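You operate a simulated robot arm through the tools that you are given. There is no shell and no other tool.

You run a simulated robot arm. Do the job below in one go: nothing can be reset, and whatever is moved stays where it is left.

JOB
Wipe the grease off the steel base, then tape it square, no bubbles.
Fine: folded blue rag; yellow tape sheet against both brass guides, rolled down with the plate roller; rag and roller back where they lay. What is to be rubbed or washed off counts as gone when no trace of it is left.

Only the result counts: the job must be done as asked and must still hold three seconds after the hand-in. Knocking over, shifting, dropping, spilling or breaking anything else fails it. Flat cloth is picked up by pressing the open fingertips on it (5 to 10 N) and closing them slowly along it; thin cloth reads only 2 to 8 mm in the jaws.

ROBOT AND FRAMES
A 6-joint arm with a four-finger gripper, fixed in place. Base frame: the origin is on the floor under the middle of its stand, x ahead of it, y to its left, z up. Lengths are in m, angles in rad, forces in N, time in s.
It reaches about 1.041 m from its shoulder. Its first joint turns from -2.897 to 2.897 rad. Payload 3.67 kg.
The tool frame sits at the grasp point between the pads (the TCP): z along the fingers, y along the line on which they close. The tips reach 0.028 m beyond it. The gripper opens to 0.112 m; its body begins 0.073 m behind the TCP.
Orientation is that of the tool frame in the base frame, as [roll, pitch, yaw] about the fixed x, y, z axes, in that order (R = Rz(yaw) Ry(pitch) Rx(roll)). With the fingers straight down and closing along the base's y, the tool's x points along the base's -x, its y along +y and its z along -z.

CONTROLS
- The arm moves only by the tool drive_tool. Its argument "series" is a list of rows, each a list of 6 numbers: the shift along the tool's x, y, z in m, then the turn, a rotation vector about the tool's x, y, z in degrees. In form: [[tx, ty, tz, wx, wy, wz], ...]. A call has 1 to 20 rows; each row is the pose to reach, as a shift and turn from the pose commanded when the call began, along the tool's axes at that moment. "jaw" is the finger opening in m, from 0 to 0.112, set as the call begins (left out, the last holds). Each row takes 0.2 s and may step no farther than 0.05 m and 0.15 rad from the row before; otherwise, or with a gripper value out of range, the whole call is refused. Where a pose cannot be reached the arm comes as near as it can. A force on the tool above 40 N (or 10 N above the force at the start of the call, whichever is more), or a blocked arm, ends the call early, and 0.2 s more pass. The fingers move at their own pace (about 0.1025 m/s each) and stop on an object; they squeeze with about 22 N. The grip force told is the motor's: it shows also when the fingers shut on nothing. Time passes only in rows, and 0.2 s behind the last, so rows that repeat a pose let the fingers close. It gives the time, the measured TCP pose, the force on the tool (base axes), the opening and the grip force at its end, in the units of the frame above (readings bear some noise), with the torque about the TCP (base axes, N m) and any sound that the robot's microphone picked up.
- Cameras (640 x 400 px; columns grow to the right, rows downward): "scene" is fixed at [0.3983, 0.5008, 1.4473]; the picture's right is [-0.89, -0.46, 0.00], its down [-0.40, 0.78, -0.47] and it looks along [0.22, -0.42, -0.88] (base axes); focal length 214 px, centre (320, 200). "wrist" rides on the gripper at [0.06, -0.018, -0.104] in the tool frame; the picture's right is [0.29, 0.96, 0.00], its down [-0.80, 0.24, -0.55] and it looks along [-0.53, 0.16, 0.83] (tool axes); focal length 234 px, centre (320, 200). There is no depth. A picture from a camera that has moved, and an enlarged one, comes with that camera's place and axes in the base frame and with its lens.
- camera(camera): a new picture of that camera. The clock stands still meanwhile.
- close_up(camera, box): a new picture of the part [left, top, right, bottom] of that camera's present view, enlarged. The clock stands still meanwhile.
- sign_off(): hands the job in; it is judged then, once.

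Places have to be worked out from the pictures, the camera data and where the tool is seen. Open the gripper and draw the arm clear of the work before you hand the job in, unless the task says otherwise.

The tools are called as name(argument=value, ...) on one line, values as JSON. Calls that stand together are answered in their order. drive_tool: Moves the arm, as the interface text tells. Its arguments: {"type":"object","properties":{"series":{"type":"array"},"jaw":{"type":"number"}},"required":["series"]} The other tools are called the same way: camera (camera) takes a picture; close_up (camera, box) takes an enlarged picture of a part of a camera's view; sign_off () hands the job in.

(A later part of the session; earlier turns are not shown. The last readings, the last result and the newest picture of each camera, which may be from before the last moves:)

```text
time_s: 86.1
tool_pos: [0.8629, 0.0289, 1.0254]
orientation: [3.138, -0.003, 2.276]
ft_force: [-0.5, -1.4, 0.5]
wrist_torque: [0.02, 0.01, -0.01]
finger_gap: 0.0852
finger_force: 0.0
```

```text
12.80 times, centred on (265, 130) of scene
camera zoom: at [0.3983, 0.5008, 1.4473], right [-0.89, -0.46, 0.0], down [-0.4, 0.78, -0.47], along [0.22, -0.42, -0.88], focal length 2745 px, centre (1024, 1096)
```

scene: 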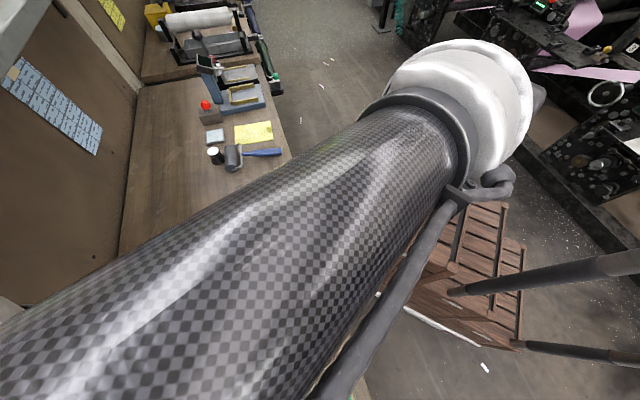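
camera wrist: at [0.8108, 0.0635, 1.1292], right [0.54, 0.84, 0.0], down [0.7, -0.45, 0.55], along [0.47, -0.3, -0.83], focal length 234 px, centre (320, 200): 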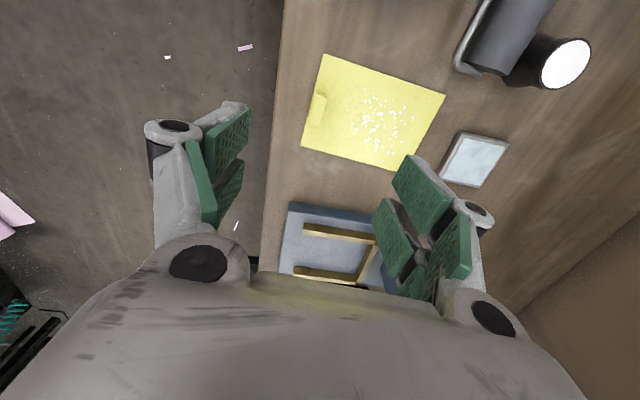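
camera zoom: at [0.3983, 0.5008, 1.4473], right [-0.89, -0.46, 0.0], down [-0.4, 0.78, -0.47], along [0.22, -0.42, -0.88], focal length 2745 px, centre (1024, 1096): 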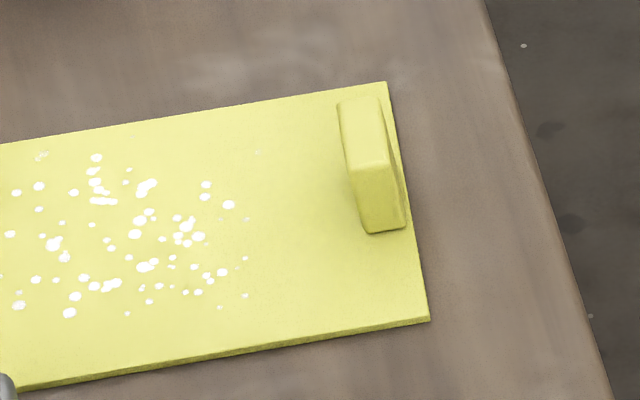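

The tab (≈35×12 mm) is centred ~3 mm off in x and −3.4 mm in y from the TCP, and the sheet is rotated by only 0.7°. I correct, narrow the jaw to 0.035 and go down to just above the sheet.

drive_tool(series=[[0.003, -0.0034, 0.02, 0, 0, -0.7], [0.003, -0.0034, 0.05, 0, 0, -0.7], [0.003, -0.0034, 0.08, 0, 0, -0.7], [0.003, -0.0034, 0.08, 0, 0, -0.7]], jaw=0.035)

camera(camera="wrist")

close_up(camera="wrist", box=[230, 60, 410, 240])

close_up(camera="scene", box=[230, 90, 300, 145])

```text
time_s: 87.1
tool_pos: [0.8581, 0.0305, 0.9449]
orientation: [3.139, -0.002, 2.287]
ft_force: [0.4, -0.7, 0.1]
wrist_torque: [0.01, -0.02, -0.02]
finger_gap: 0.0347
finger_force: 0.1
```

```text
taken
camera wrist: at [0.8052, 0.0639, 1.0495], right [0.53, 0.85, 0.0], down [0.7, -0.45, 0.55], along [0.47, -0.29, -0.83], focal length 234 px, centre (320, 200)
```

wrist: 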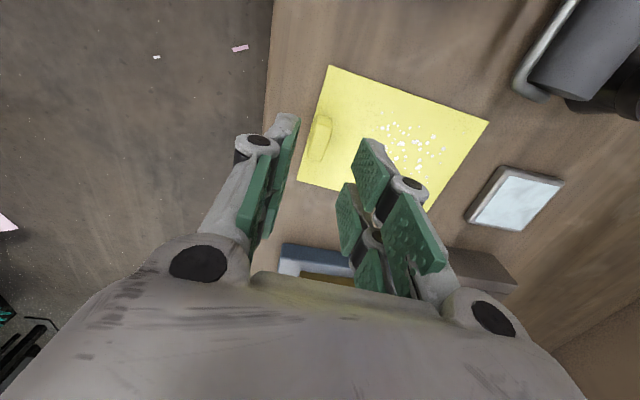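

```text
2.22 times, centred on (320, 150) of wrist
camera zoom: at [0.8052, 0.0639, 1.0495], right [0.53, 0.85, 0.0], down [0.7, -0.45, 0.55], along [0.47, -0.29, -0.83], focal length 520 px, centre (320, 311)
```

zoom: 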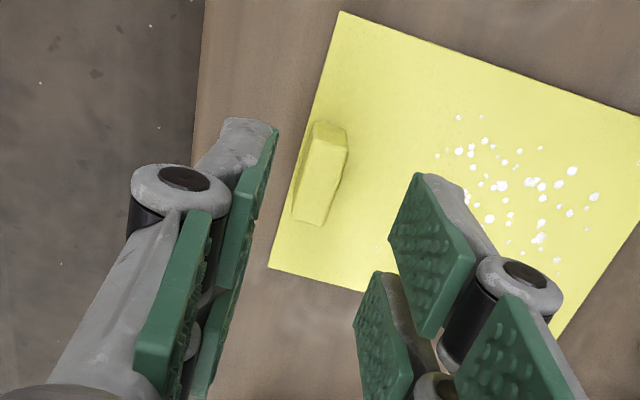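

```text
7.27 times, centred on (265, 118) of scene
camera zoom: at [0.3983, 0.5008, 1.4473], right [-0.89, -0.46, 0.0], down [-0.4, 0.78, -0.47], along [0.22, -0.42, -0.88], focal length 1560 px, centre (720, 800)
```

zoom: 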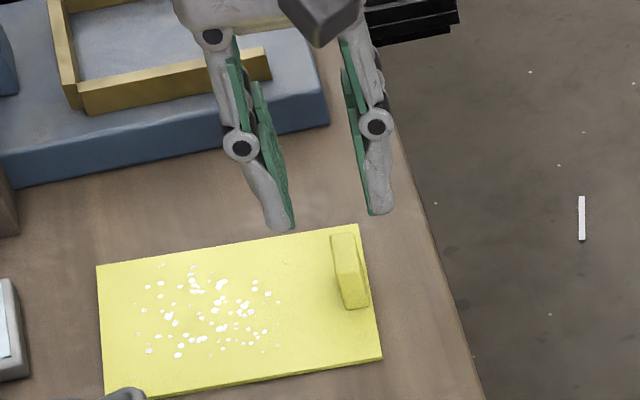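

Tab is now centred and the sheet is aligned with the tool. I lower over the tab.

drive_tool(series=[[0, 0, 0.02, 0, 0, 0], [0, 0, 0.038, 0, 0, 0], [0, 0, 0.05, 0, 0, 0], [0, 0, 0.055, 0, 0, 0], [0, 0, 0.055, 0, 0, 0]])

close_up(camera="wrist", box=[230, 60, 410, 240])

close_up(camera="scene", box=[230, 90, 300, 145])

```text
time_s: 88.3
tool_pos: [0.8571, 0.0292, 0.8909]
orientation: [-3.141, 0.0, 2.285]
ft_force: [0.3, 0.1, 0.4]
wrist_torque: [-0.03, 0.03, 0.03]
finger_gap: 0.0348
finger_force: 0.0
```

```text
2.22 times, centred on (320, 150) of wrist
camera zoom: at [0.8039, 0.0633, 0.994], right [0.53, 0.85, 0.0], down [0.7, -0.45, 0.55], along [0.47, -0.29, -0.83], focal length 520 px, centre (320, 311)
```

zoom: 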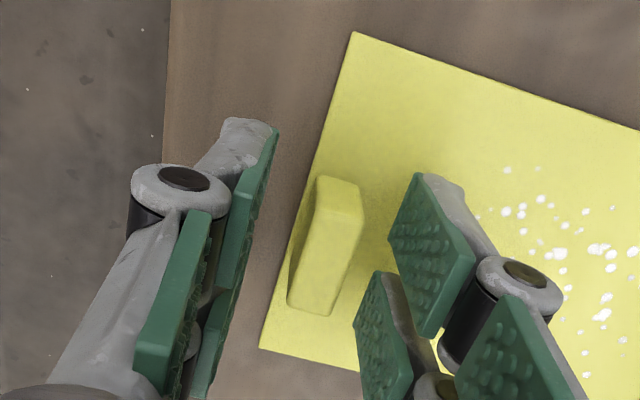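

```text
7.27 times, centred on (265, 118) of scene
camera zoom: at [0.3983, 0.5008, 1.4473], right [-0.89, -0.46, 0.0], down [-0.4, 0.78, -0.47], along [0.22, -0.42, -0.88], focal length 1560 px, centre (720, 800)
```

zoom: 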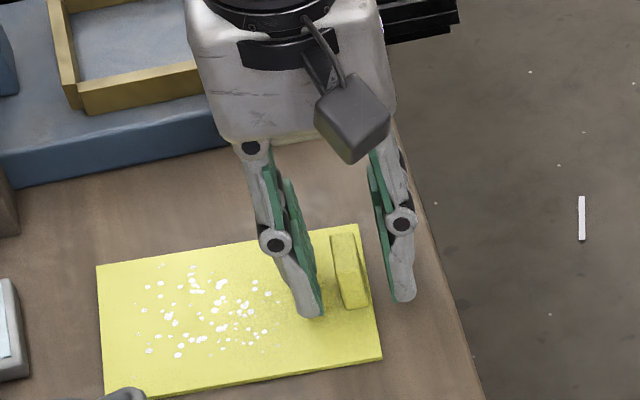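

The tab is between the pads. I creep down until the tips touch sheet/bench.

drive_tool(series=[[0, 0, 0.002, 0, 0, 0], [0, 0, 0.004, 0, 0, 0], [0, 0, 0.005, 0, 0, 0]])

drive_tool(series=[[0, 0, 0.001, 0, 0, 0], [0, 0, 0.002, 0, 0, 0]])

```text
time_s: 89.1
tool_pos: [0.8569, 0.0303, 0.8851]
orientation: [3.139, -0.002, 2.286]
ft_force: [0.1, -0.8, -0.9]
wrist_torque: [-0.03, -0.04, 0.02]
finger_gap: 0.035
finger_force: 0.1
```

```text
time_s: 89.7
tool_pos: [0.8581, 0.0309, 0.883]
orientation: [3.139, -0.002, 2.285]
ft_force: [-0.4, 0.5, -0.2]
wrist_torque: [-0.01, -0.01, 0.0]
finger_gap: 0.0349
finger_force: 0.0
```

Still free at 0.883; two more 1 mm steps.

drive_tool(series=[[0, 0, 0.001, 0, 0, 0], [0, 0, 0.002, 0, 0, 0]])

close_up(camera="scene", box=[240, 100, 290, 140])

```text
time_s: 90.3
tool_pos: [0.8585, 0.0296, 0.8815]
orientation: [3.139, -0.003, 2.285]
ft_force: [-0.4, 0.3, -0.2]
wrist_torque: [-0.01, -0.02, 0.0]
finger_gap: 0.035
finger_force: 0.0
```

```text
10.00 times, centred on (265, 120) of scene
camera zoom: at [0.3983, 0.5008, 1.4473], right [-0.89, -0.46, 0.0], down [-0.4, 0.78, -0.47], along [0.22, -0.42, -0.88], focal length 2145 px, centre (870, 1000)
```

zoom: 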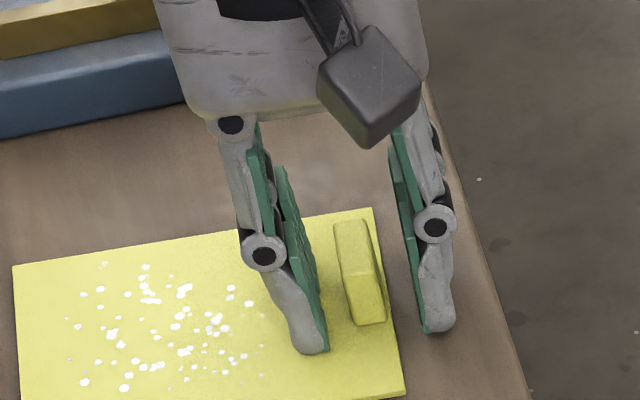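

Tips are just above the sheet with the tab between them. I close on the tab.

drive_tool(series=[[0, 0, 0, 0, 0, 0], [0, 0, 0, 0, 0, 0], [0, 0, 0, 0, 0, 0]], jaw=0.018)

drive_tool(series=[[0, 0, 0, 0, 0, 0], [0, 0, 0, 0, 0, 0], [0, 0, 0, 0, 0, 0]], jaw=0.004)

close_up(camera="wrist", box=[230, 60, 410, 240])

close_up(camera="scene", box=[230, 90, 300, 145])

```text
time_s: 91.1
tool_pos: [0.8577, 0.0292, 0.8812]
orientation: [-3.141, -0.001, 2.286]
ft_force: [0.6, -0.4, -0.4]
wrist_torque: [0.02, 0.01, -0.03]
finger_gap: 0.0181
finger_force: 0.1
```

```text
time_s: 91.9
tool_pos: [0.8583, 0.031, 0.8812]
orientation: [3.14, -0.001, 2.287]
ft_force: [-0.1, -0.4, -0.1]
wrist_torque: [-0.04, 0.02, 0.03]
finger_gap: 0.012
finger_force: 22.4
```

```text
2.22 times, centred on (320, 150) of wrist
camera zoom: at [0.8043, 0.0634, 0.9853], right [0.53, 0.85, 0.0], down [0.7, -0.45, 0.55], along [0.47, -0.29, -0.83], focal length 520 px, centre (320, 311)
```

zoom: 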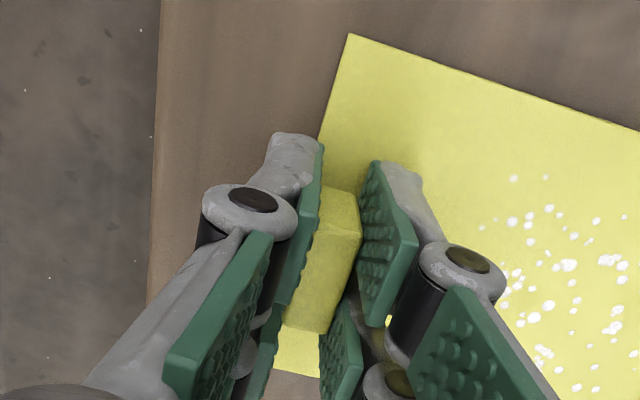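

```text
7.27 times, centred on (265, 118) of scene
camera zoom: at [0.3983, 0.5008, 1.4473], right [-0.89, -0.46, 0.0], down [-0.4, 0.78, -0.47], along [0.22, -0.42, -0.88], focal length 1560 px, centre (720, 800)
```

zoom: 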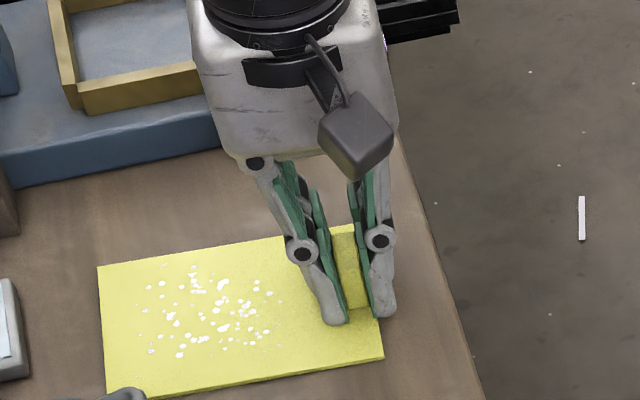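

Tab gripped (0.012 m, 22 N). I lift gently and check how the sheet hangs.

drive_tool(series=[[0, 0, -0.003, 0, 0, 0], [0, 0, -0.008, 0, 0, 0], [0, 0, -0.02, 0, 0, 0], [0, 0, -0.04, 0, 0, 0], [0, 0, -0.06, 0, 0, 0], [0, 0, -0.06, 0, 0, 0]])

camera(camera="wrist")

close_up(camera="scene", box=[200, 80, 310, 165])

```text
time_s: 93.3
tool_pos: [0.8578, 0.0302, 0.9429]
orientation: [3.14, -0.003, 2.287]
ft_force: [0.5, 0.0, 0.1]
wrist_torque: [0.0, 0.01, 0.0]
finger_gap: 0.0122
finger_force: 21.9
```

```text
taken
camera wrist: at [0.8045, 0.0638, 1.0456], right [0.53, 0.85, 0.0], down [0.7, -0.45, 0.55], along [0.47, -0.29, -0.83], focal length 234 px, centre (320, 200)
```

wrist: 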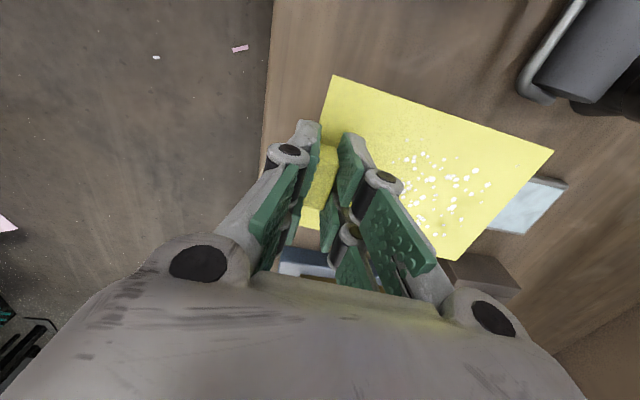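

```text
4.71 times, centred on (255, 122) of scene
camera zoom: at [0.3983, 0.5008, 1.4473], right [-0.89, -0.46, 0.0], down [-0.4, 0.78, -0.47], along [0.22, -0.42, -0.88], focal length 1009 px, centre (626, 565)
```

zoom: 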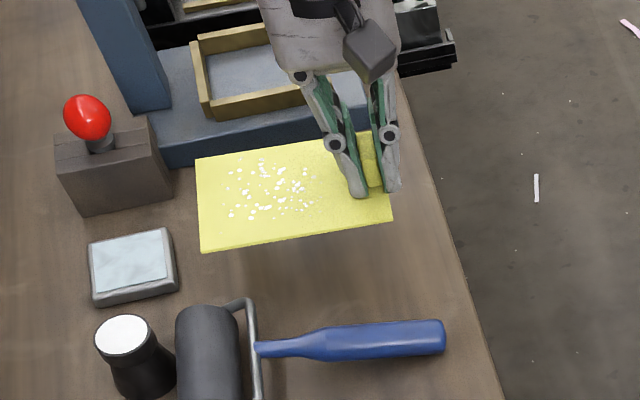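

The sheet hangs rigid and level. Its leading corner is at about (0.049, 0.135) in the tool frame; the guides' inner corner is at about (0.4796,0.6427). I lift to z≈1.08 and carry the sheet to a hover point with ~8 mm margin to both guides, turning +3.5°.

drive_tool(series=[[0, 0, -0.045, 0, 0, 0], [0, 0, -0.09, 0, 0, 0], [0.01, 0, -0.13, 0, 0, 0], [0.05, -0.0017, -0.137, 0, 0, -0.3], [0.095, -0.0033, -0.137, 0, 0, -0.6], [0.14, -0.0049, -0.137, 0, 0, -0.9], [0.185, -0.0064, -0.137, 0, 0, -1.2], [0.23, -0.008, -0.137, 0, 0, -1.5], [0.275, -0.0096, -0.137, 0, 0, -1.8], [0.32, -0.0111, -0.137, 0, 0, -2.1], [0.365, -0.0127, -0.137, 0, 0, -2.3], [0.41, -0.0142, -0.137, 0, 0, -2.5], [0.455, -0.0158, -0.137, 0, 0, -2.7], [0.5, -0.0174, -0.137, 0, 0, -2.9], [0.545, -0.0189, -0.137, 0, 0, -3.1], [0.59, -0.0205, -0.137, 0, 0, -3.3], [0.625, -0.0217, -0.137, 0, 0, -3.4], [0.6447, -0.0224, -0.137, 0, 0, -3.5], [0.6447, -0.0224, -0.137, 0, 0, -3.5]])

camera(camera="wrist")

camera(camera="scene")

```text
time_s: 97.3
tool_pos: [0.4148, 0.5005, 1.0784]
orientation: [3.139, 0.001, 2.349]
ft_force: [0.9, -0.1, 0.2]
wrist_torque: [-0.01, 0.02, -0.02]
finger_gap: 0.0119
finger_force: 21.9
```

```text
taken
camera wrist: at [0.36, 0.5326, 1.1822], right [0.48, 0.88, 0.0], down [0.73, -0.4, 0.55], along [0.49, -0.26, -0.83], focal length 234 px, centre (320, 200)
```

wrist: 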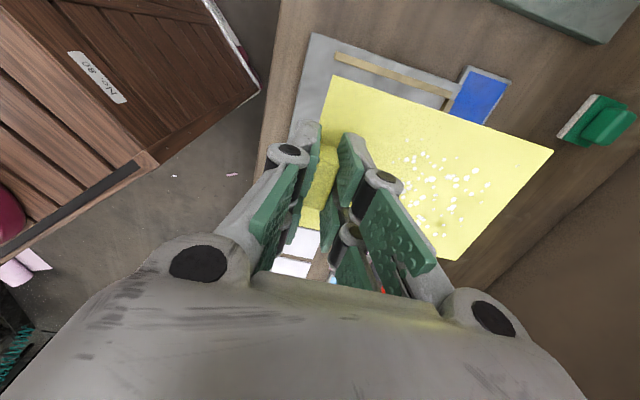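

```text
taken
```

scene: 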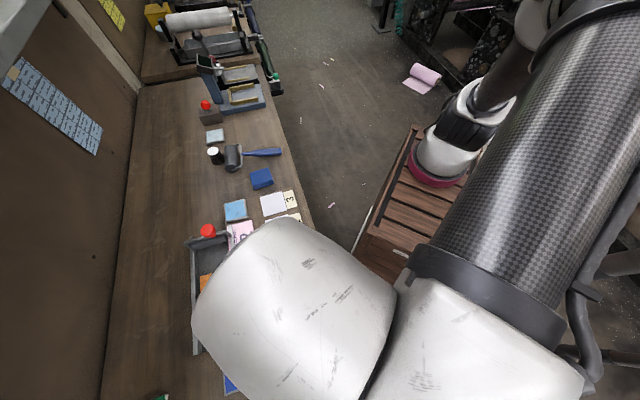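

The sheet is over the base with guide 2 visible at the top of the wrist view. I descend to about 35 mm above contact and look at the gaps.

drive_tool(series=[[0, 0, 0.04, 0, 0, 0], [0, 0, 0.08, 0, 0, 0], [0, 0, 0.115, 0, 0, 0], [0, 0, 0.135, 0, 0, 0], [0, 0, 0.135, 0, 0, 0]])

camera(camera="wrist")

close_up(camera="wrist", box=[300, 20, 580, 195])

```text
time_s: 98.5
tool_pos: [0.4162, 0.5018, 0.9438]
orientation: [3.14, -0.001, 2.348]
ft_force: [0.3, 0.3, -0.7]
wrist_torque: [0.01, -0.02, 0.04]
finger_gap: 0.012
finger_force: 22.2
```

```text
taken
camera wrist: at [0.3619, 0.5318, 1.0476], right [0.48, 0.88, 0.0], down [0.73, -0.4, 0.55], along [0.49, -0.26, -0.83], focal length 234 px, centre (320, 200)
```

wrist: 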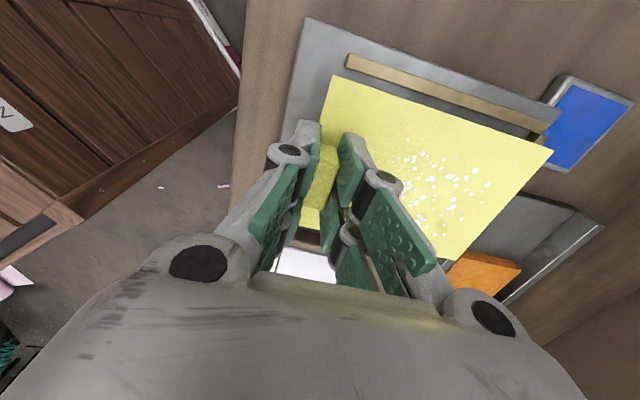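

```text
2.29 times, centred on (440, 108) of wrist
camera zoom: at [0.3619, 0.5318, 1.0476], right [0.48, 0.88, 0.0], down [0.73, -0.4, 0.55], along [0.49, -0.26, -0.83], focal length 535 px, centre (46, 411)
```

zoom: 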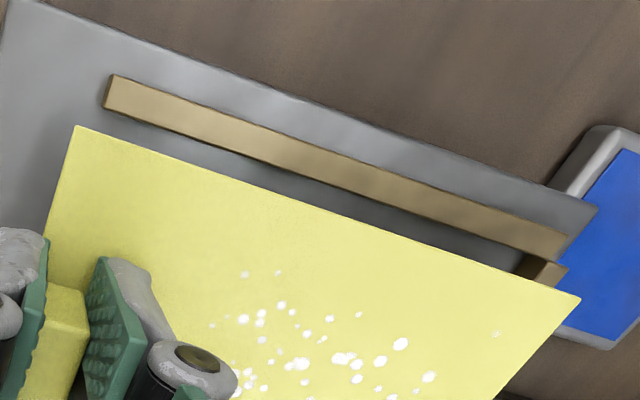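

Gaps from this view: guide 2 is ~5 mm from the sheet edge, but guide 1 is only ~1 mm beyond the far edge. I zoom in on the corner for precision.

close_up(camera="wrist", box=[480, 90, 580, 170])

close_up(camera="wrist", box=[320, 40, 440, 130])

```text
5.00 times, centred on (530, 130) of wrist
camera zoom: at [0.3619, 0.5318, 1.0476], right [0.48, 0.88, 0.0], down [0.73, -0.4, 0.55], along [0.49, -0.26, -0.83], focal length 1171 px, centre (-730, 550)
```

zoom: 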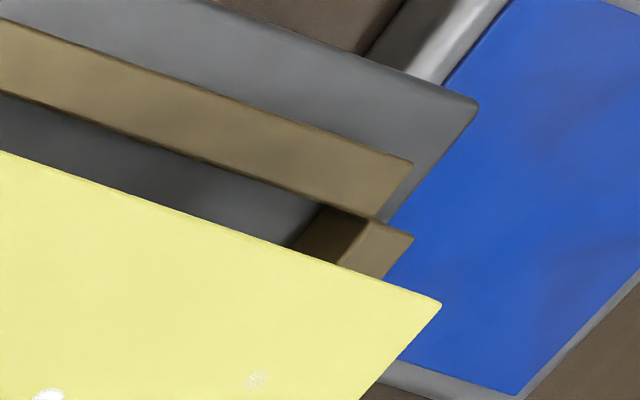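

```text
4.44 times, centred on (380, 85) of wrist
camera zoom: at [0.3619, 0.5318, 1.0476], right [0.48, 0.88, 0.0], down [0.73, -0.4, 0.55], along [0.49, -0.26, -0.83], focal length 1041 px, centre (53, 711)
```

zoom: 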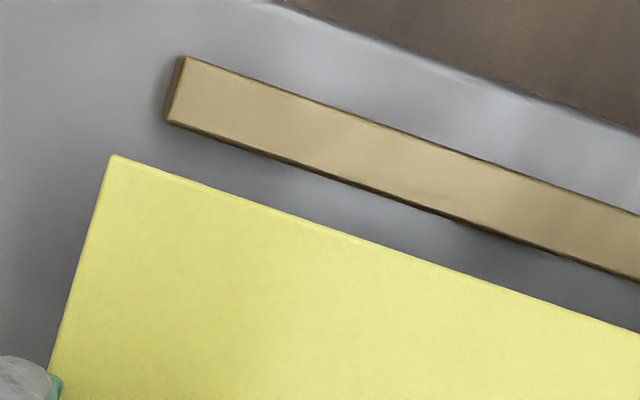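

Measured: ~4–5 mm to guide 2, ~11 mm to guide 1 (guides ≈8.6 mm high), and the sheet wants about 0.7–1° more turn. I turn −0.7° and come down to ~10 mm above the steel for a finer look.

drive_tool(series=[[0, 0, 0.008, 0, 0, -0.35], [0, 0, 0.016, 0, 0, -0.7], [0, 0, 0.022, 0, 0, -0.7], [0, 0, 0.022, 0, 0, -0.7]])

close_up(camera="wrist", box=[480, 90, 580, 170])

close_up(camera="wrist", box=[320, 40, 440, 130])

close_up(camera="wrist", box=[400, 60, 520, 150])

```text
time_s: 99.5
tool_pos: [0.4169, 0.5022, 0.9212]
orientation: [3.139, 0.0, 2.36]
ft_force: [-0.3, -0.6, 0.0]
wrist_torque: [-0.01, -0.01, 0.03]
finger_gap: 0.0123
finger_force: 22.2
```

```text
5.00 times, centred on (530, 130) of wrist
camera zoom: at [0.3615, 0.5314, 1.026], right [0.47, 0.88, 0.0], down [0.73, -0.39, 0.55], along [0.49, -0.26, -0.83], focal length 1171 px, centre (-730, 550)
```

zoom: 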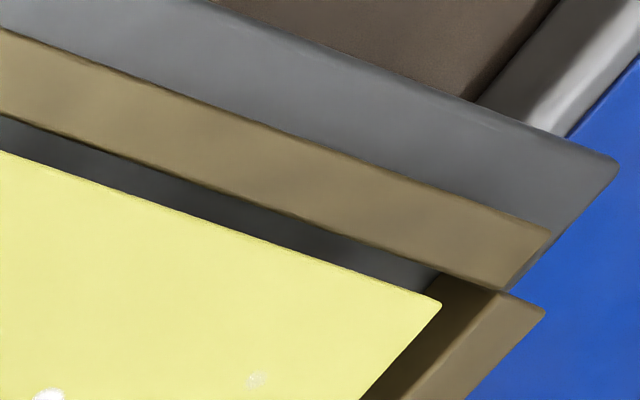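

```text
4.44 times, centred on (380, 85) of wrist
camera zoom: at [0.3615, 0.5314, 1.026], right [0.47, 0.88, 0.0], down [0.73, -0.39, 0.55], along [0.49, -0.26, -0.83], focal length 1041 px, centre (53, 711)
```

zoom: 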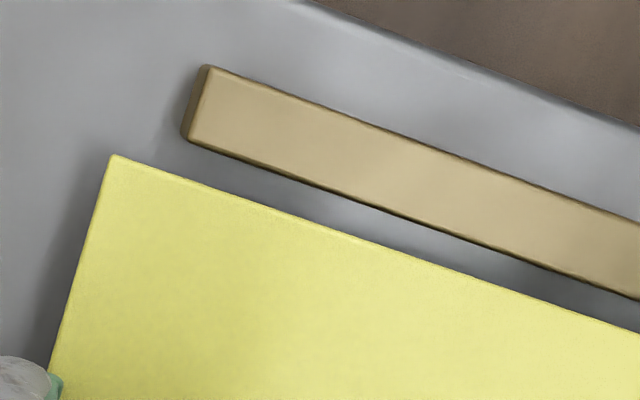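

```text
4.44 times, centred on (460, 105) of wrist
camera zoom: at [0.3615, 0.5314, 1.026], right [0.47, 0.88, 0.0], down [0.73, -0.39, 0.55], along [0.49, -0.26, -0.83], focal length 1041 px, centre (-302, 622)
```

zoom: 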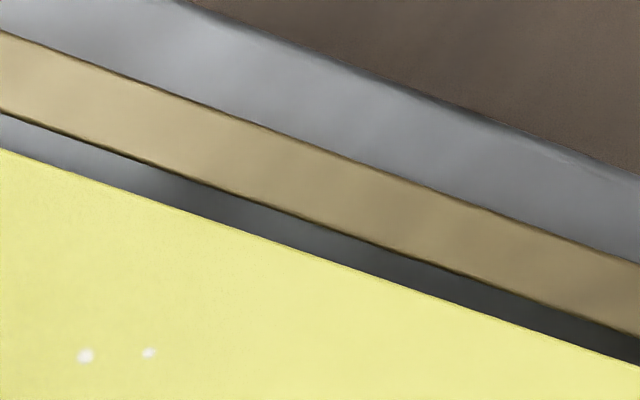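

Now the sheet edge and guide 2 differ by only ~0.2° (gap 3–4 mm), with ~12 mm to guide 1. I trim +0.2°, lower to ~3 mm above the steel, and advance 8 mm toward guide 1.

drive_tool(series=[[0, 0, 0.004, 0, 0, 0.2], [0, 0, 0.007, 0, 0, 0.2], [0, 0.003, 0.007, 0, 0, 0.2], [0, 0.006, 0.007, 0, 0, 0.2], [0, 0.008, 0.007, 0, 0, 0.2], [0, 0.008, 0.007, 0, 0, 0.2]])

close_up(camera="wrist", box=[480, 90, 580, 170])

close_up(camera="wrist", box=[320, 40, 440, 130])

```text
time_s: 100.9
tool_pos: [0.4235, 0.5073, 0.9145]
orientation: [3.14, 0.001, 2.355]
ft_force: [0.1, 0.1, -0.2]
wrist_torque: [-0.01, -0.02, -0.01]
finger_gap: 0.0124
finger_force: 22.0
```

```text
5.00 times, centred on (530, 130) of wrist
camera zoom: at [0.367, 0.5363, 1.0186], right [0.47, 0.88, 0.0], down [0.73, -0.39, 0.55], along [0.49, -0.26, -0.83], focal length 1171 px, centre (-730, 550)
```

zoom: 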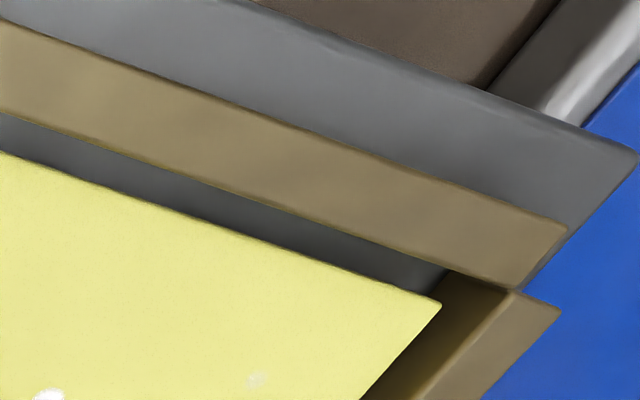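

```text
4.44 times, centred on (380, 85) of wrist
camera zoom: at [0.367, 0.5363, 1.0186], right [0.47, 0.88, 0.0], down [0.73, -0.39, 0.55], along [0.49, -0.26, -0.83], focal length 1041 px, centre (53, 711)
```

zoom: 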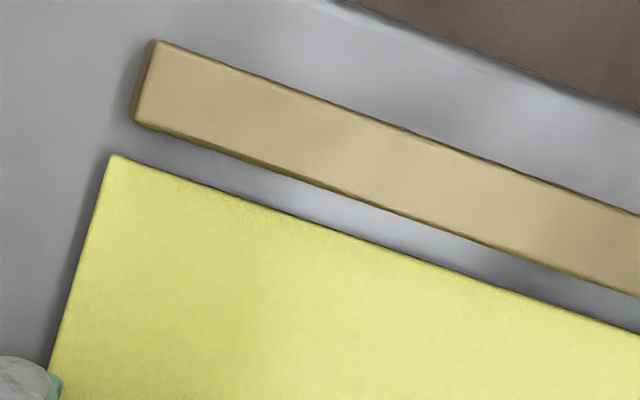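

Gap to guide 1 is now ~4.7 mm and to guide 2 ~3.8 mm. I advance 3.5 mm toward guide 1, then feel for contact in half-millimetre steps.

drive_tool(series=[[0, 0.002, 0, 0, 0, 0.1], [0, 0.0035, 0, 0, 0, 0.15], [0, 0.0035, 0, 0, 0, 0.15]])

drive_tool(series=[[0, 0.0005, 0, 0, 0, 0], [0, 0.001, 0, 0, 0, 0]])

close_up(camera="wrist", box=[480, 90, 580, 170])

```text
time_s: 101.7
tool_pos: [0.4255, 0.5092, 0.9139]
orientation: [3.14, 0.0, 2.354]
ft_force: [-2.5, -1.8, 0.3]
wrist_torque: [-0.05, 0.06, -0.02]
finger_gap: 0.0122
finger_force: 22.4
```

```text
time_s: 102.3
tool_pos: [0.4244, 0.509, 0.9141]
orientation: [-3.14, -0.001, 2.354]
ft_force: [-5.9, -10.0, -0.5]
wrist_torque: [-0.24, 0.17, 0.01]
finger_gap: 0.0121
finger_force: 21.9
```

```text
5.00 times, centred on (530, 130) of wrist
camera zoom: at [0.3694, 0.5393, 1.0184], right [0.48, 0.88, 0.0], down [0.73, -0.4, 0.55], along [0.49, -0.26, -0.83], focal length 1171 px, centre (-730, 550)
```

zoom: 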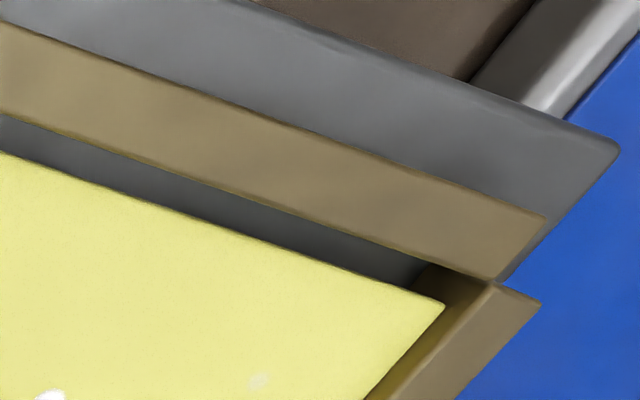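

Contact with guide 1 (11.6 N, no yaw torque, so the edge is flush). I ease back to a light touch and move toward guide 2.

drive_tool(series=[[0, -0.0009, 0, 0, 0, 0], [0.001, -0.0009, 0, 0, 0, 0], [0.002, -0.0009, 0, 0, 0, 0], [0.003, -0.0009, 0, 0, 0, 0]])

close_up(camera="wrist", box=[480, 90, 580, 170])

close_up(camera="wrist", box=[320, 40, 440, 130])

```text
time_s: 103.3
tool_pos: [0.4242, 0.5114, 0.9154]
orientation: [3.14, 0.001, 2.355]
ft_force: [-6.3, -13.0, -0.1]
wrist_torque: [-0.34, 0.17, -0.03]
finger_gap: 0.0124
finger_force: 21.9
```

```text
5.00 times, centred on (530, 130) of wrist
camera zoom: at [0.367, 0.5416, 1.019], right [0.48, 0.88, 0.0], down [0.73, -0.4, 0.55], along [0.49, -0.26, -0.83], focal length 1171 px, centre (-730, 550)
```

zoom: 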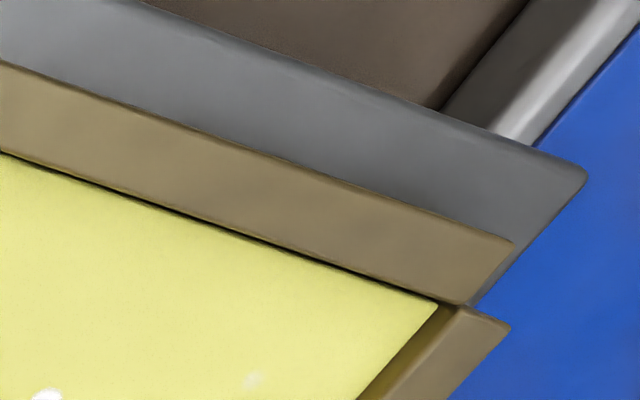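

```text
4.44 times, centred on (380, 85) of wrist
camera zoom: at [0.367, 0.5416, 1.019], right [0.48, 0.88, 0.0], down [0.73, -0.4, 0.55], along [0.49, -0.26, -0.83], focal length 1041 px, centre (53, 711)
```

zoom: 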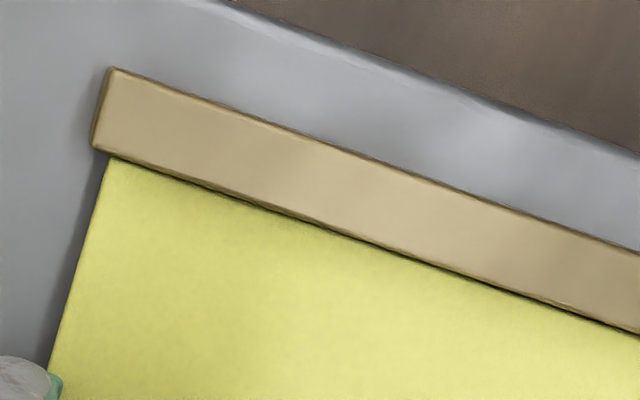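

Now near guide 2 but pushing too firmly on guide 1 (≈13.6 N). I ease off in y and check again.

drive_tool(series=[[0, -0.0007, 0, 0, 0, 0], [0, -0.001, 0, 0, 0, 0], [0, -0.001, 0, 0, 0, 0]])

```text
time_s: 104.1
tool_pos: [0.423, 0.5112, 0.9148]
orientation: [3.138, -0.001, 2.354]
ft_force: [-2.5, -4.4, 0.8]
wrist_torque: [-0.1, 0.07, 0.02]
finger_gap: 0.0123
finger_force: 22.1
```

Guide 1 force is ~5 N now. I push toward guide 2 in half-millimetre steps.

drive_tool(series=[[0.0004, 0, 0, 0, 0, 0], [0.0008, 0, 0, 0, 0, 0]])

close_up(camera="wrist", box=[480, 90, 580, 170])

close_up(camera="wrist", box=[320, 40, 440, 130])

```text
time_s: 104.7
tool_pos: [0.423, 0.511, 0.9137]
orientation: [3.139, 0.0, 2.355]
ft_force: [5.4, -4.0, -0.7]
wrist_torque: [-0.12, -0.17, -0.05]
finger_gap: 0.0121
finger_force: 22.1
```

```text
5.00 times, centred on (530, 130) of wrist
camera zoom: at [0.3663, 0.5415, 1.0185], right [0.48, 0.88, 0.0], down [0.73, -0.4, 0.55], along [0.49, -0.26, -0.83], focal length 1171 px, centre (-730, 550)
```

zoom: 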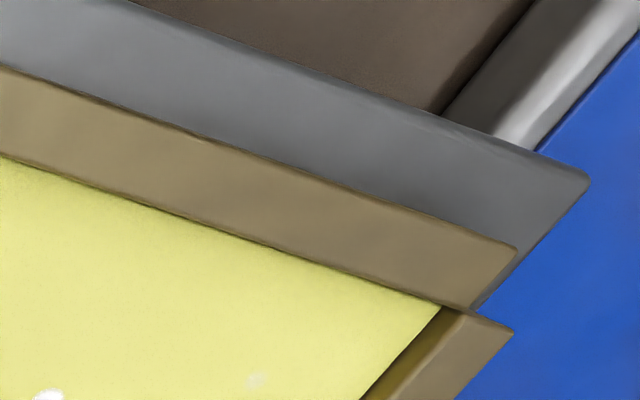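

```text
4.44 times, centred on (380, 85) of wrist
camera zoom: at [0.3663, 0.5415, 1.0185], right [0.48, 0.88, 0.0], down [0.73, -0.4, 0.55], along [0.49, -0.26, -0.83], focal length 1041 px, centre (53, 711)
```

zoom: 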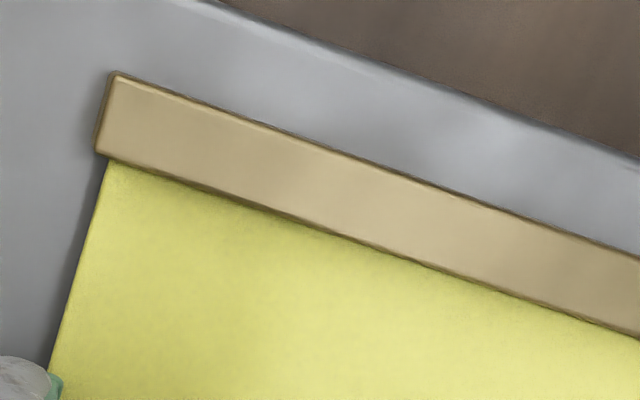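

Flush with guide 2 (6.6 N), but the guide 1 touch was lost slightly. I nudge y +0.6 mm with a tiny −0.15° turn to seat both edges.

drive_tool(series=[[-0.0002, 0.0003, 0, 0, 0, -0.15], [-0.0002, 0.0006, 0, 0, 0, -0.15], [-0.0002, 0.0006, 0, 0, 0, -0.15]])

```text
time_s: 105.5
tool_pos: [0.4223, 0.5118, 0.9144]
orientation: [3.14, -0.002, 2.357]
ft_force: [4.4, -7.0, -0.8]
wrist_torque: [-0.24, -0.11, -0.05]
finger_gap: 0.0122
finger_force: 21.9
```

Both guides are touched (≈2 N and ≈8 N). I lower the sheet onto the steel in small steps.

drive_tool(series=[[-0.0002, 0.0002, 0.001, 0, 0, 0], [-0.0002, 0.0002, 0.002, 0, 0, 0], [-0.0002, 0.0002, 0.003, 0, 0, 0]])

close_up(camera="wrist", box=[300, 20, 580, 195])

```text
time_s: 106.3
tool_pos: [0.4222, 0.5116, 0.9114]
orientation: [3.14, 0.0, 2.356]
ft_force: [-1.4, -12.4, 3.1]
wrist_torque: [-0.18, 0.04, -0.04]
finger_gap: 0.0122
finger_force: 22.0
```

```text
2.29 times, centred on (440, 108) of wrist
camera zoom: at [0.3664, 0.5416, 1.0159], right [0.47, 0.88, 0.0], down [0.73, -0.39, 0.55], along [0.49, -0.26, -0.83], focal length 535 px, centre (46, 411)
```

zoom: 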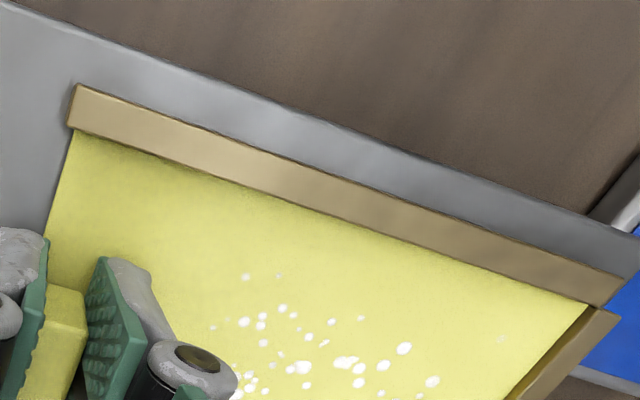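

The sheet is on the steel (3 N down) and flush with both guides. I relax the side loads a little, press slightly, and release the tab.

drive_tool(series=[[-0.0003, -0.0005, 0.0004, 0, 0, 0], [-0.0003, -0.0005, 0.0006, 0, 0, 0], [-0.0003, -0.0005, 0.0006, 0, 0, 0]])

drive_tool(series=[[0, 0, 0, 0, 0, 0], [0, 0, 0, 0, 0, 0], [0, 0, 0, 0, 0, 0]], jaw=0.03)

close_up(camera="wrist", box=[300, 20, 580, 195])

```text
time_s: 107.1
tool_pos: [0.4221, 0.5122, 0.911]
orientation: [3.138, -0.001, 2.357]
ft_force: [2.8, -1.9, 0.8]
wrist_torque: [0.0, -0.08, -0.03]
finger_gap: 0.0123
finger_force: 22.1
```

```text
time_s: 107.9
tool_pos: [0.4224, 0.5113, 0.9114]
orientation: [3.14, 0.0, 2.355]
ft_force: [-0.3, 0.5, 0.3]
wrist_torque: [0.04, -0.02, 0.04]
finger_gap: 0.0301
finger_force: 0.1
```

```text
2.29 times, centred on (440, 108) of wrist
camera zoom: at [0.366, 0.541, 1.0152], right [0.47, 0.88, 0.0], down [0.73, -0.39, 0.55], along [0.49, -0.26, -0.83], focal length 535 px, centre (46, 411)
```

zoom: 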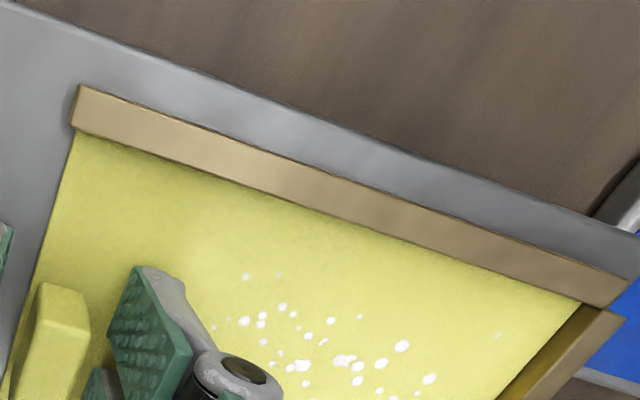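

Released; the sheet stays flush in the corner. I lift straight up and check from above.

drive_tool(series=[[0, 0, -0.01, 0, 0, 0], [0, 0, -0.03, 0, 0, 0], [0, 0, -0.07, 0, 0, 0], [0, 0, -0.12, 0, 0, 0], [0, 0, -0.16, 0, 0, 0], [0, 0, -0.16, 0, 0, 0]])

camera(camera="wrist")

close_up(camera="wrist", box=[290, 20, 490, 180])

```text
time_s: 109.3
tool_pos: [0.4202, 0.512, 1.0723]
orientation: [3.139, 0.0, 2.355]
ft_force: [-0.1, -0.4, 0.2]
wrist_torque: [-0.01, -0.05, 0.04]
finger_gap: 0.0299
finger_force: 0.0
```

```text
taken
camera wrist: at [0.3651, 0.5417, 1.1761], right [0.47, 0.88, 0.0], down [0.73, -0.39, 0.55], along [0.49, -0.26, -0.83], focal length 234 px, centre (320, 200)
```

wrist: 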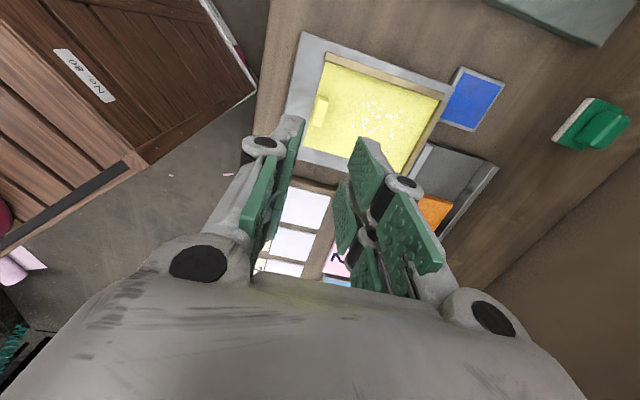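

```text
2.50 times, centred on (390, 100) of wrist
camera zoom: at [0.3651, 0.5417, 1.1761], right [0.47, 0.88, 0.0], down [0.73, -0.39, 0.55], along [0.49, -0.26, -0.83], focal length 585 px, centre (145, 450)
```

zoom: 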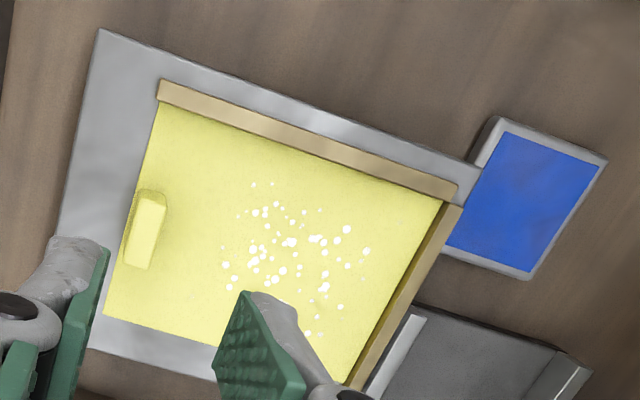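

The sheet lies square in the corner against both guides. Next is the roller: handle axis at ~32° azimuth, handle centre near (0.81,0.145), cylinder near (0.889,0.217). I travel there high, turning the tool so the jaws close across the handle.

drive_tool(series=[[-0.0445, 0.0009, 0, 0, 0, -6.46], [-0.089, 0.0019, 0, 0, 0, -12.92], [-0.1335, 0.0028, 0, 0, 0, -19.38], [-0.178, 0.0037, 0, 0, 0, -25.83], [-0.2225, 0.0047, 0, 0, 0, -32.29], [-0.267, 0.0056, 0, 0, 0, -38.75], [-0.3115, 0.0065, 0, 0, 0, -45.2], [-0.356, 0.0075, 0, 0, 0, -51.67], [-0.4005, 0.0084, 0, 0, 0, -58.1], [-0.445, 0.0093, 0, 0, 0, -64.6], [-0.4895, 0.0103, 0, 0, 0, -71.0], [-0.534, 0.0112, 0, 0, 0, -77.5], [-0.534, 0.0112, 0, 0, 0, -77.5]], jaw=0.08)

camera(camera="wrist")

close_up(camera="scene", box=[190, 120, 310, 200])

close_up(camera="scene", box=[210, 270, 350, 358])

```text
time_s: 112.1
tool_pos: [0.8122, 0.1407, 1.0692]
orientation: [3.14, 0.002, -2.572]
ft_force: [-0.2, 0.6, 0.1]
wrist_torque: [-0.01, -0.01, 0.0]
finger_gap: 0.0801
finger_force: 0.0
```

```text
taken
camera wrist: at [0.7703, 0.0945, 1.174], right [-0.76, 0.65, 0.0], down [0.54, 0.63, 0.56], along [0.36, 0.42, -0.83], focal length 234 px, centre (320, 200)
```

wrist: 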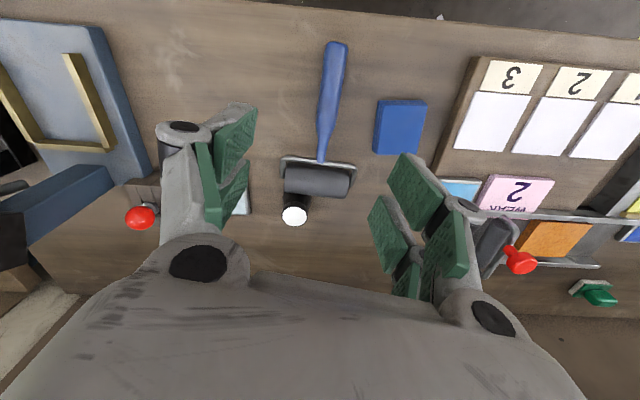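

```text
5.00 times, centred on (250, 160) of scene
camera zoom: at [0.3983, 0.5008, 1.4473], right [-0.89, -0.46, 0.0], down [-0.4, 0.78, -0.47], along [0.22, -0.42, -0.88], focal length 1072 px, centre (670, 400)
```

zoom: 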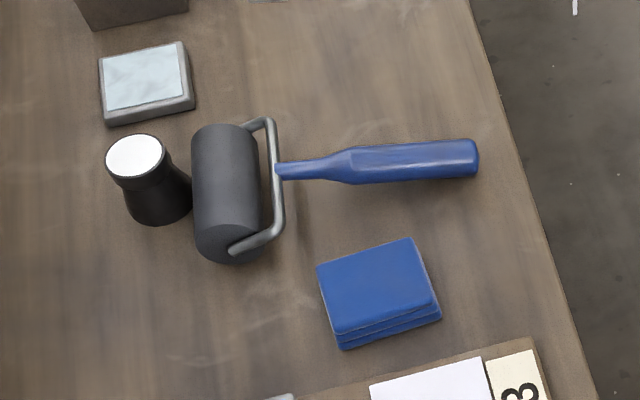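

```text
4.55 times, centred on (280, 314) of scene
camera zoom: at [0.3983, 0.5008, 1.4473], right [-0.89, -0.46, 0.0], down [-0.4, 0.78, -0.47], along [0.22, -0.42, -0.88], focal length 975 px, centre (502, -318)
```

zoom: 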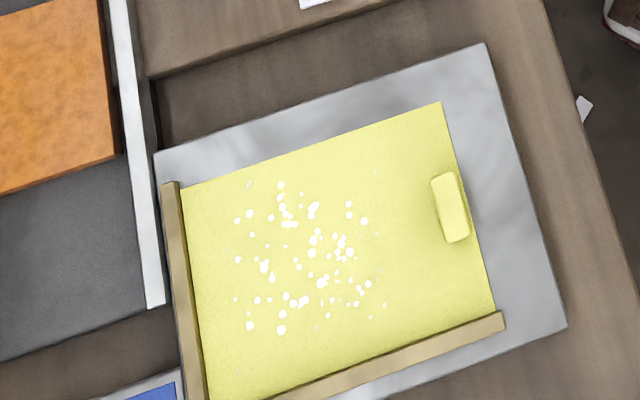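

The tape is well seated. Now I zoom in on the roller in the wrist view.

close_up(camera="wrist", box=[260, 30, 400, 230])

close_up(camera="scene", box=[210, 135, 290, 180])

```text
2.00 times, centred on (330, 130) of wrist
camera zoom: at [0.7703, 0.0945, 1.174], right [-0.76, 0.65, 0.0], down [0.54, 0.63, 0.56], along [0.36, 0.42, -0.83], focal length 468 px, centre (300, 340)
```

zoom: 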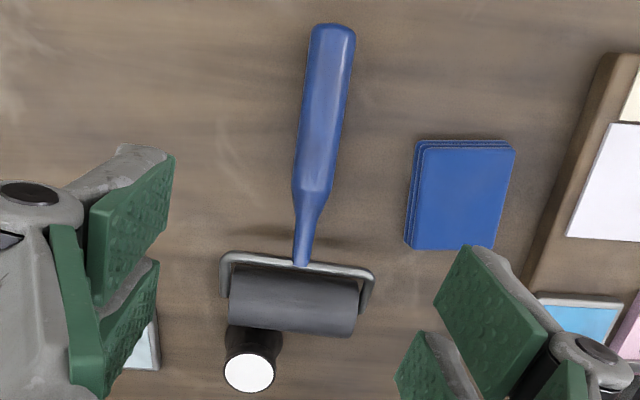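

```text
8.00 times, centred on (250, 158) of scene
camera zoom: at [0.3983, 0.5008, 1.4473], right [-0.89, -0.46, 0.0], down [-0.4, 0.78, -0.47], along [0.22, -0.42, -0.88], focal length 1716 px, centre (880, 540)
```

zoom: 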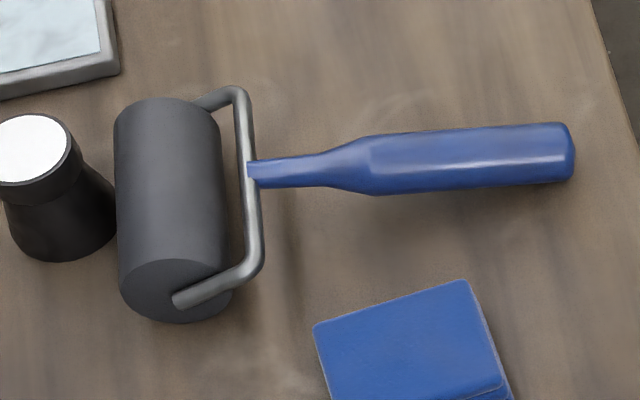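

Roller geometry: handle azimuth ≈41.8°, rising from z≈0.855 at its end to ≈0.879 at the frame; thick grip part about 25 mm. I'll grip it just behind the shoulder at about (0.803,0.147). I align and descend to z≈0.93 first.

drive_tool(series=[[0.002, 0.005, 0.045, 0, 0, -4.6], [0.0045, 0.0101, 0.09, 0, 0, -9.2], [0.0045, 0.0101, 0.125, 0, 0, -9.2], [0.0045, 0.0101, 0.139, 0, 0, -9.2], [0.0045, 0.0101, 0.139, 0, 0, -9.2]], jaw=0.06)

camera(camera="wrist")

close_up(camera="wrist", box=[220, 20, 440, 260])

close_up(camera="scene", box=[210, 120, 300, 180])

```text
time_s: 113.3
tool_pos: [0.7994, 0.1494, 0.9294]
orientation: [3.139, 0.003, -2.412]
ft_force: [-0.1, 0.4, 0.0]
wrist_torque: [0.02, -0.04, 0.01]
finger_gap: 0.0601
finger_force: 0.1
```

```text
taken
camera wrist: at [0.7658, 0.0963, 1.0339], right [-0.85, 0.52, 0.0], down [0.43, 0.71, 0.56], along [0.29, 0.47, -0.83], focal length 234 px, centre (320, 200)
```

wrist: 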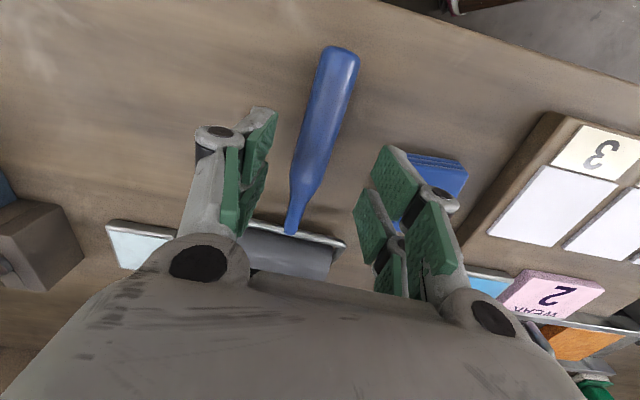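

```text
1.67 times, centred on (330, 140) of wrist
camera zoom: at [0.7658, 0.0963, 1.0339], right [-0.85, 0.52, 0.0], down [0.43, 0.71, 0.56], along [0.29, 0.47, -0.83], focal length 390 px, centre (303, 300)
```

zoom: 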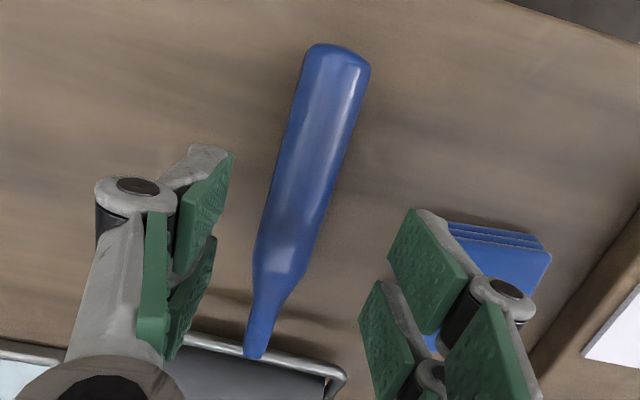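

```text
6.67 times, centred on (255, 150) of scene
camera zoom: at [0.3983, 0.5008, 1.4473], right [-0.89, -0.46, 0.0], down [-0.4, 0.78, -0.47], along [0.22, -0.42, -0.88], focal length 1430 px, centre (753, 533)
```

zoom: 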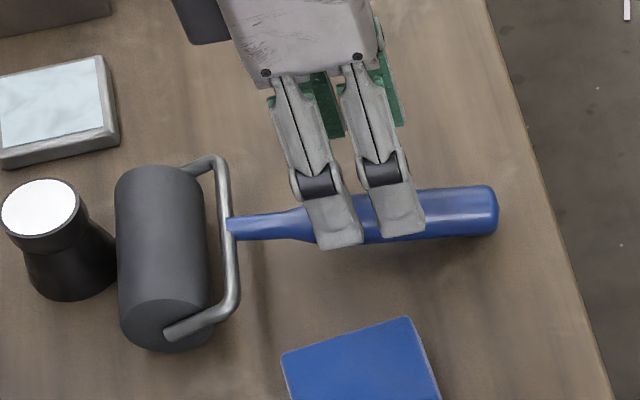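

The handle axis is parallel to the tool and 4 mm to the −y side. I correct, move 5 mm outward toward the shoulder, and descend.

drive_tool(series=[[-0.003, -0.0042, 0.01, 0, 0, 0], [-0.005, -0.0042, 0.025, 0, 0, 0], [-0.005, -0.0042, 0.038, 0, 0, 0], [-0.005, -0.0042, 0.045, 0, 0, 0], [-0.005, -0.0042, 0.047, 0, 0, 0]])

close_up(camera="wrist", box=[220, 20, 440, 260])

close_up(camera="scene", box=[210, 120, 300, 180])

```text
time_s: 114.5
tool_pos: [0.8051, 0.1491, 0.8839]
orientation: [3.141, 0.003, -2.412]
ft_force: [-0.7, -0.5, 0.1]
wrist_torque: [0.0, 0.02, 0.03]
finger_gap: 0.0601
finger_force: 0.1
```

```text
1.67 times, centred on (330, 140) of wrist
camera zoom: at [0.7717, 0.0951, 0.9881], right [-0.85, 0.52, 0.0], down [0.43, 0.71, 0.56], along [0.29, 0.47, -0.83], focal length 390 px, centre (303, 300)
```

zoom: 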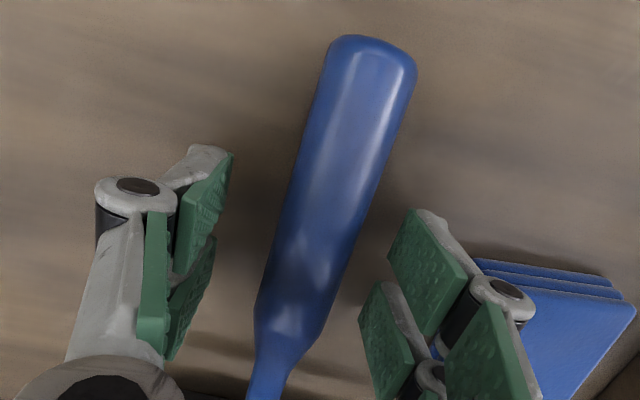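

```text
6.67 times, centred on (255, 150) of scene
camera zoom: at [0.3983, 0.5008, 1.4473], right [-0.89, -0.46, 0.0], down [-0.4, 0.78, -0.47], along [0.22, -0.42, -0.88], focal length 1430 px, centre (753, 533)
```

zoom: 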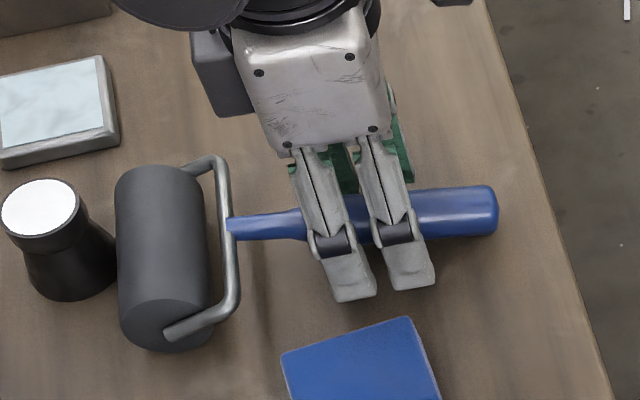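

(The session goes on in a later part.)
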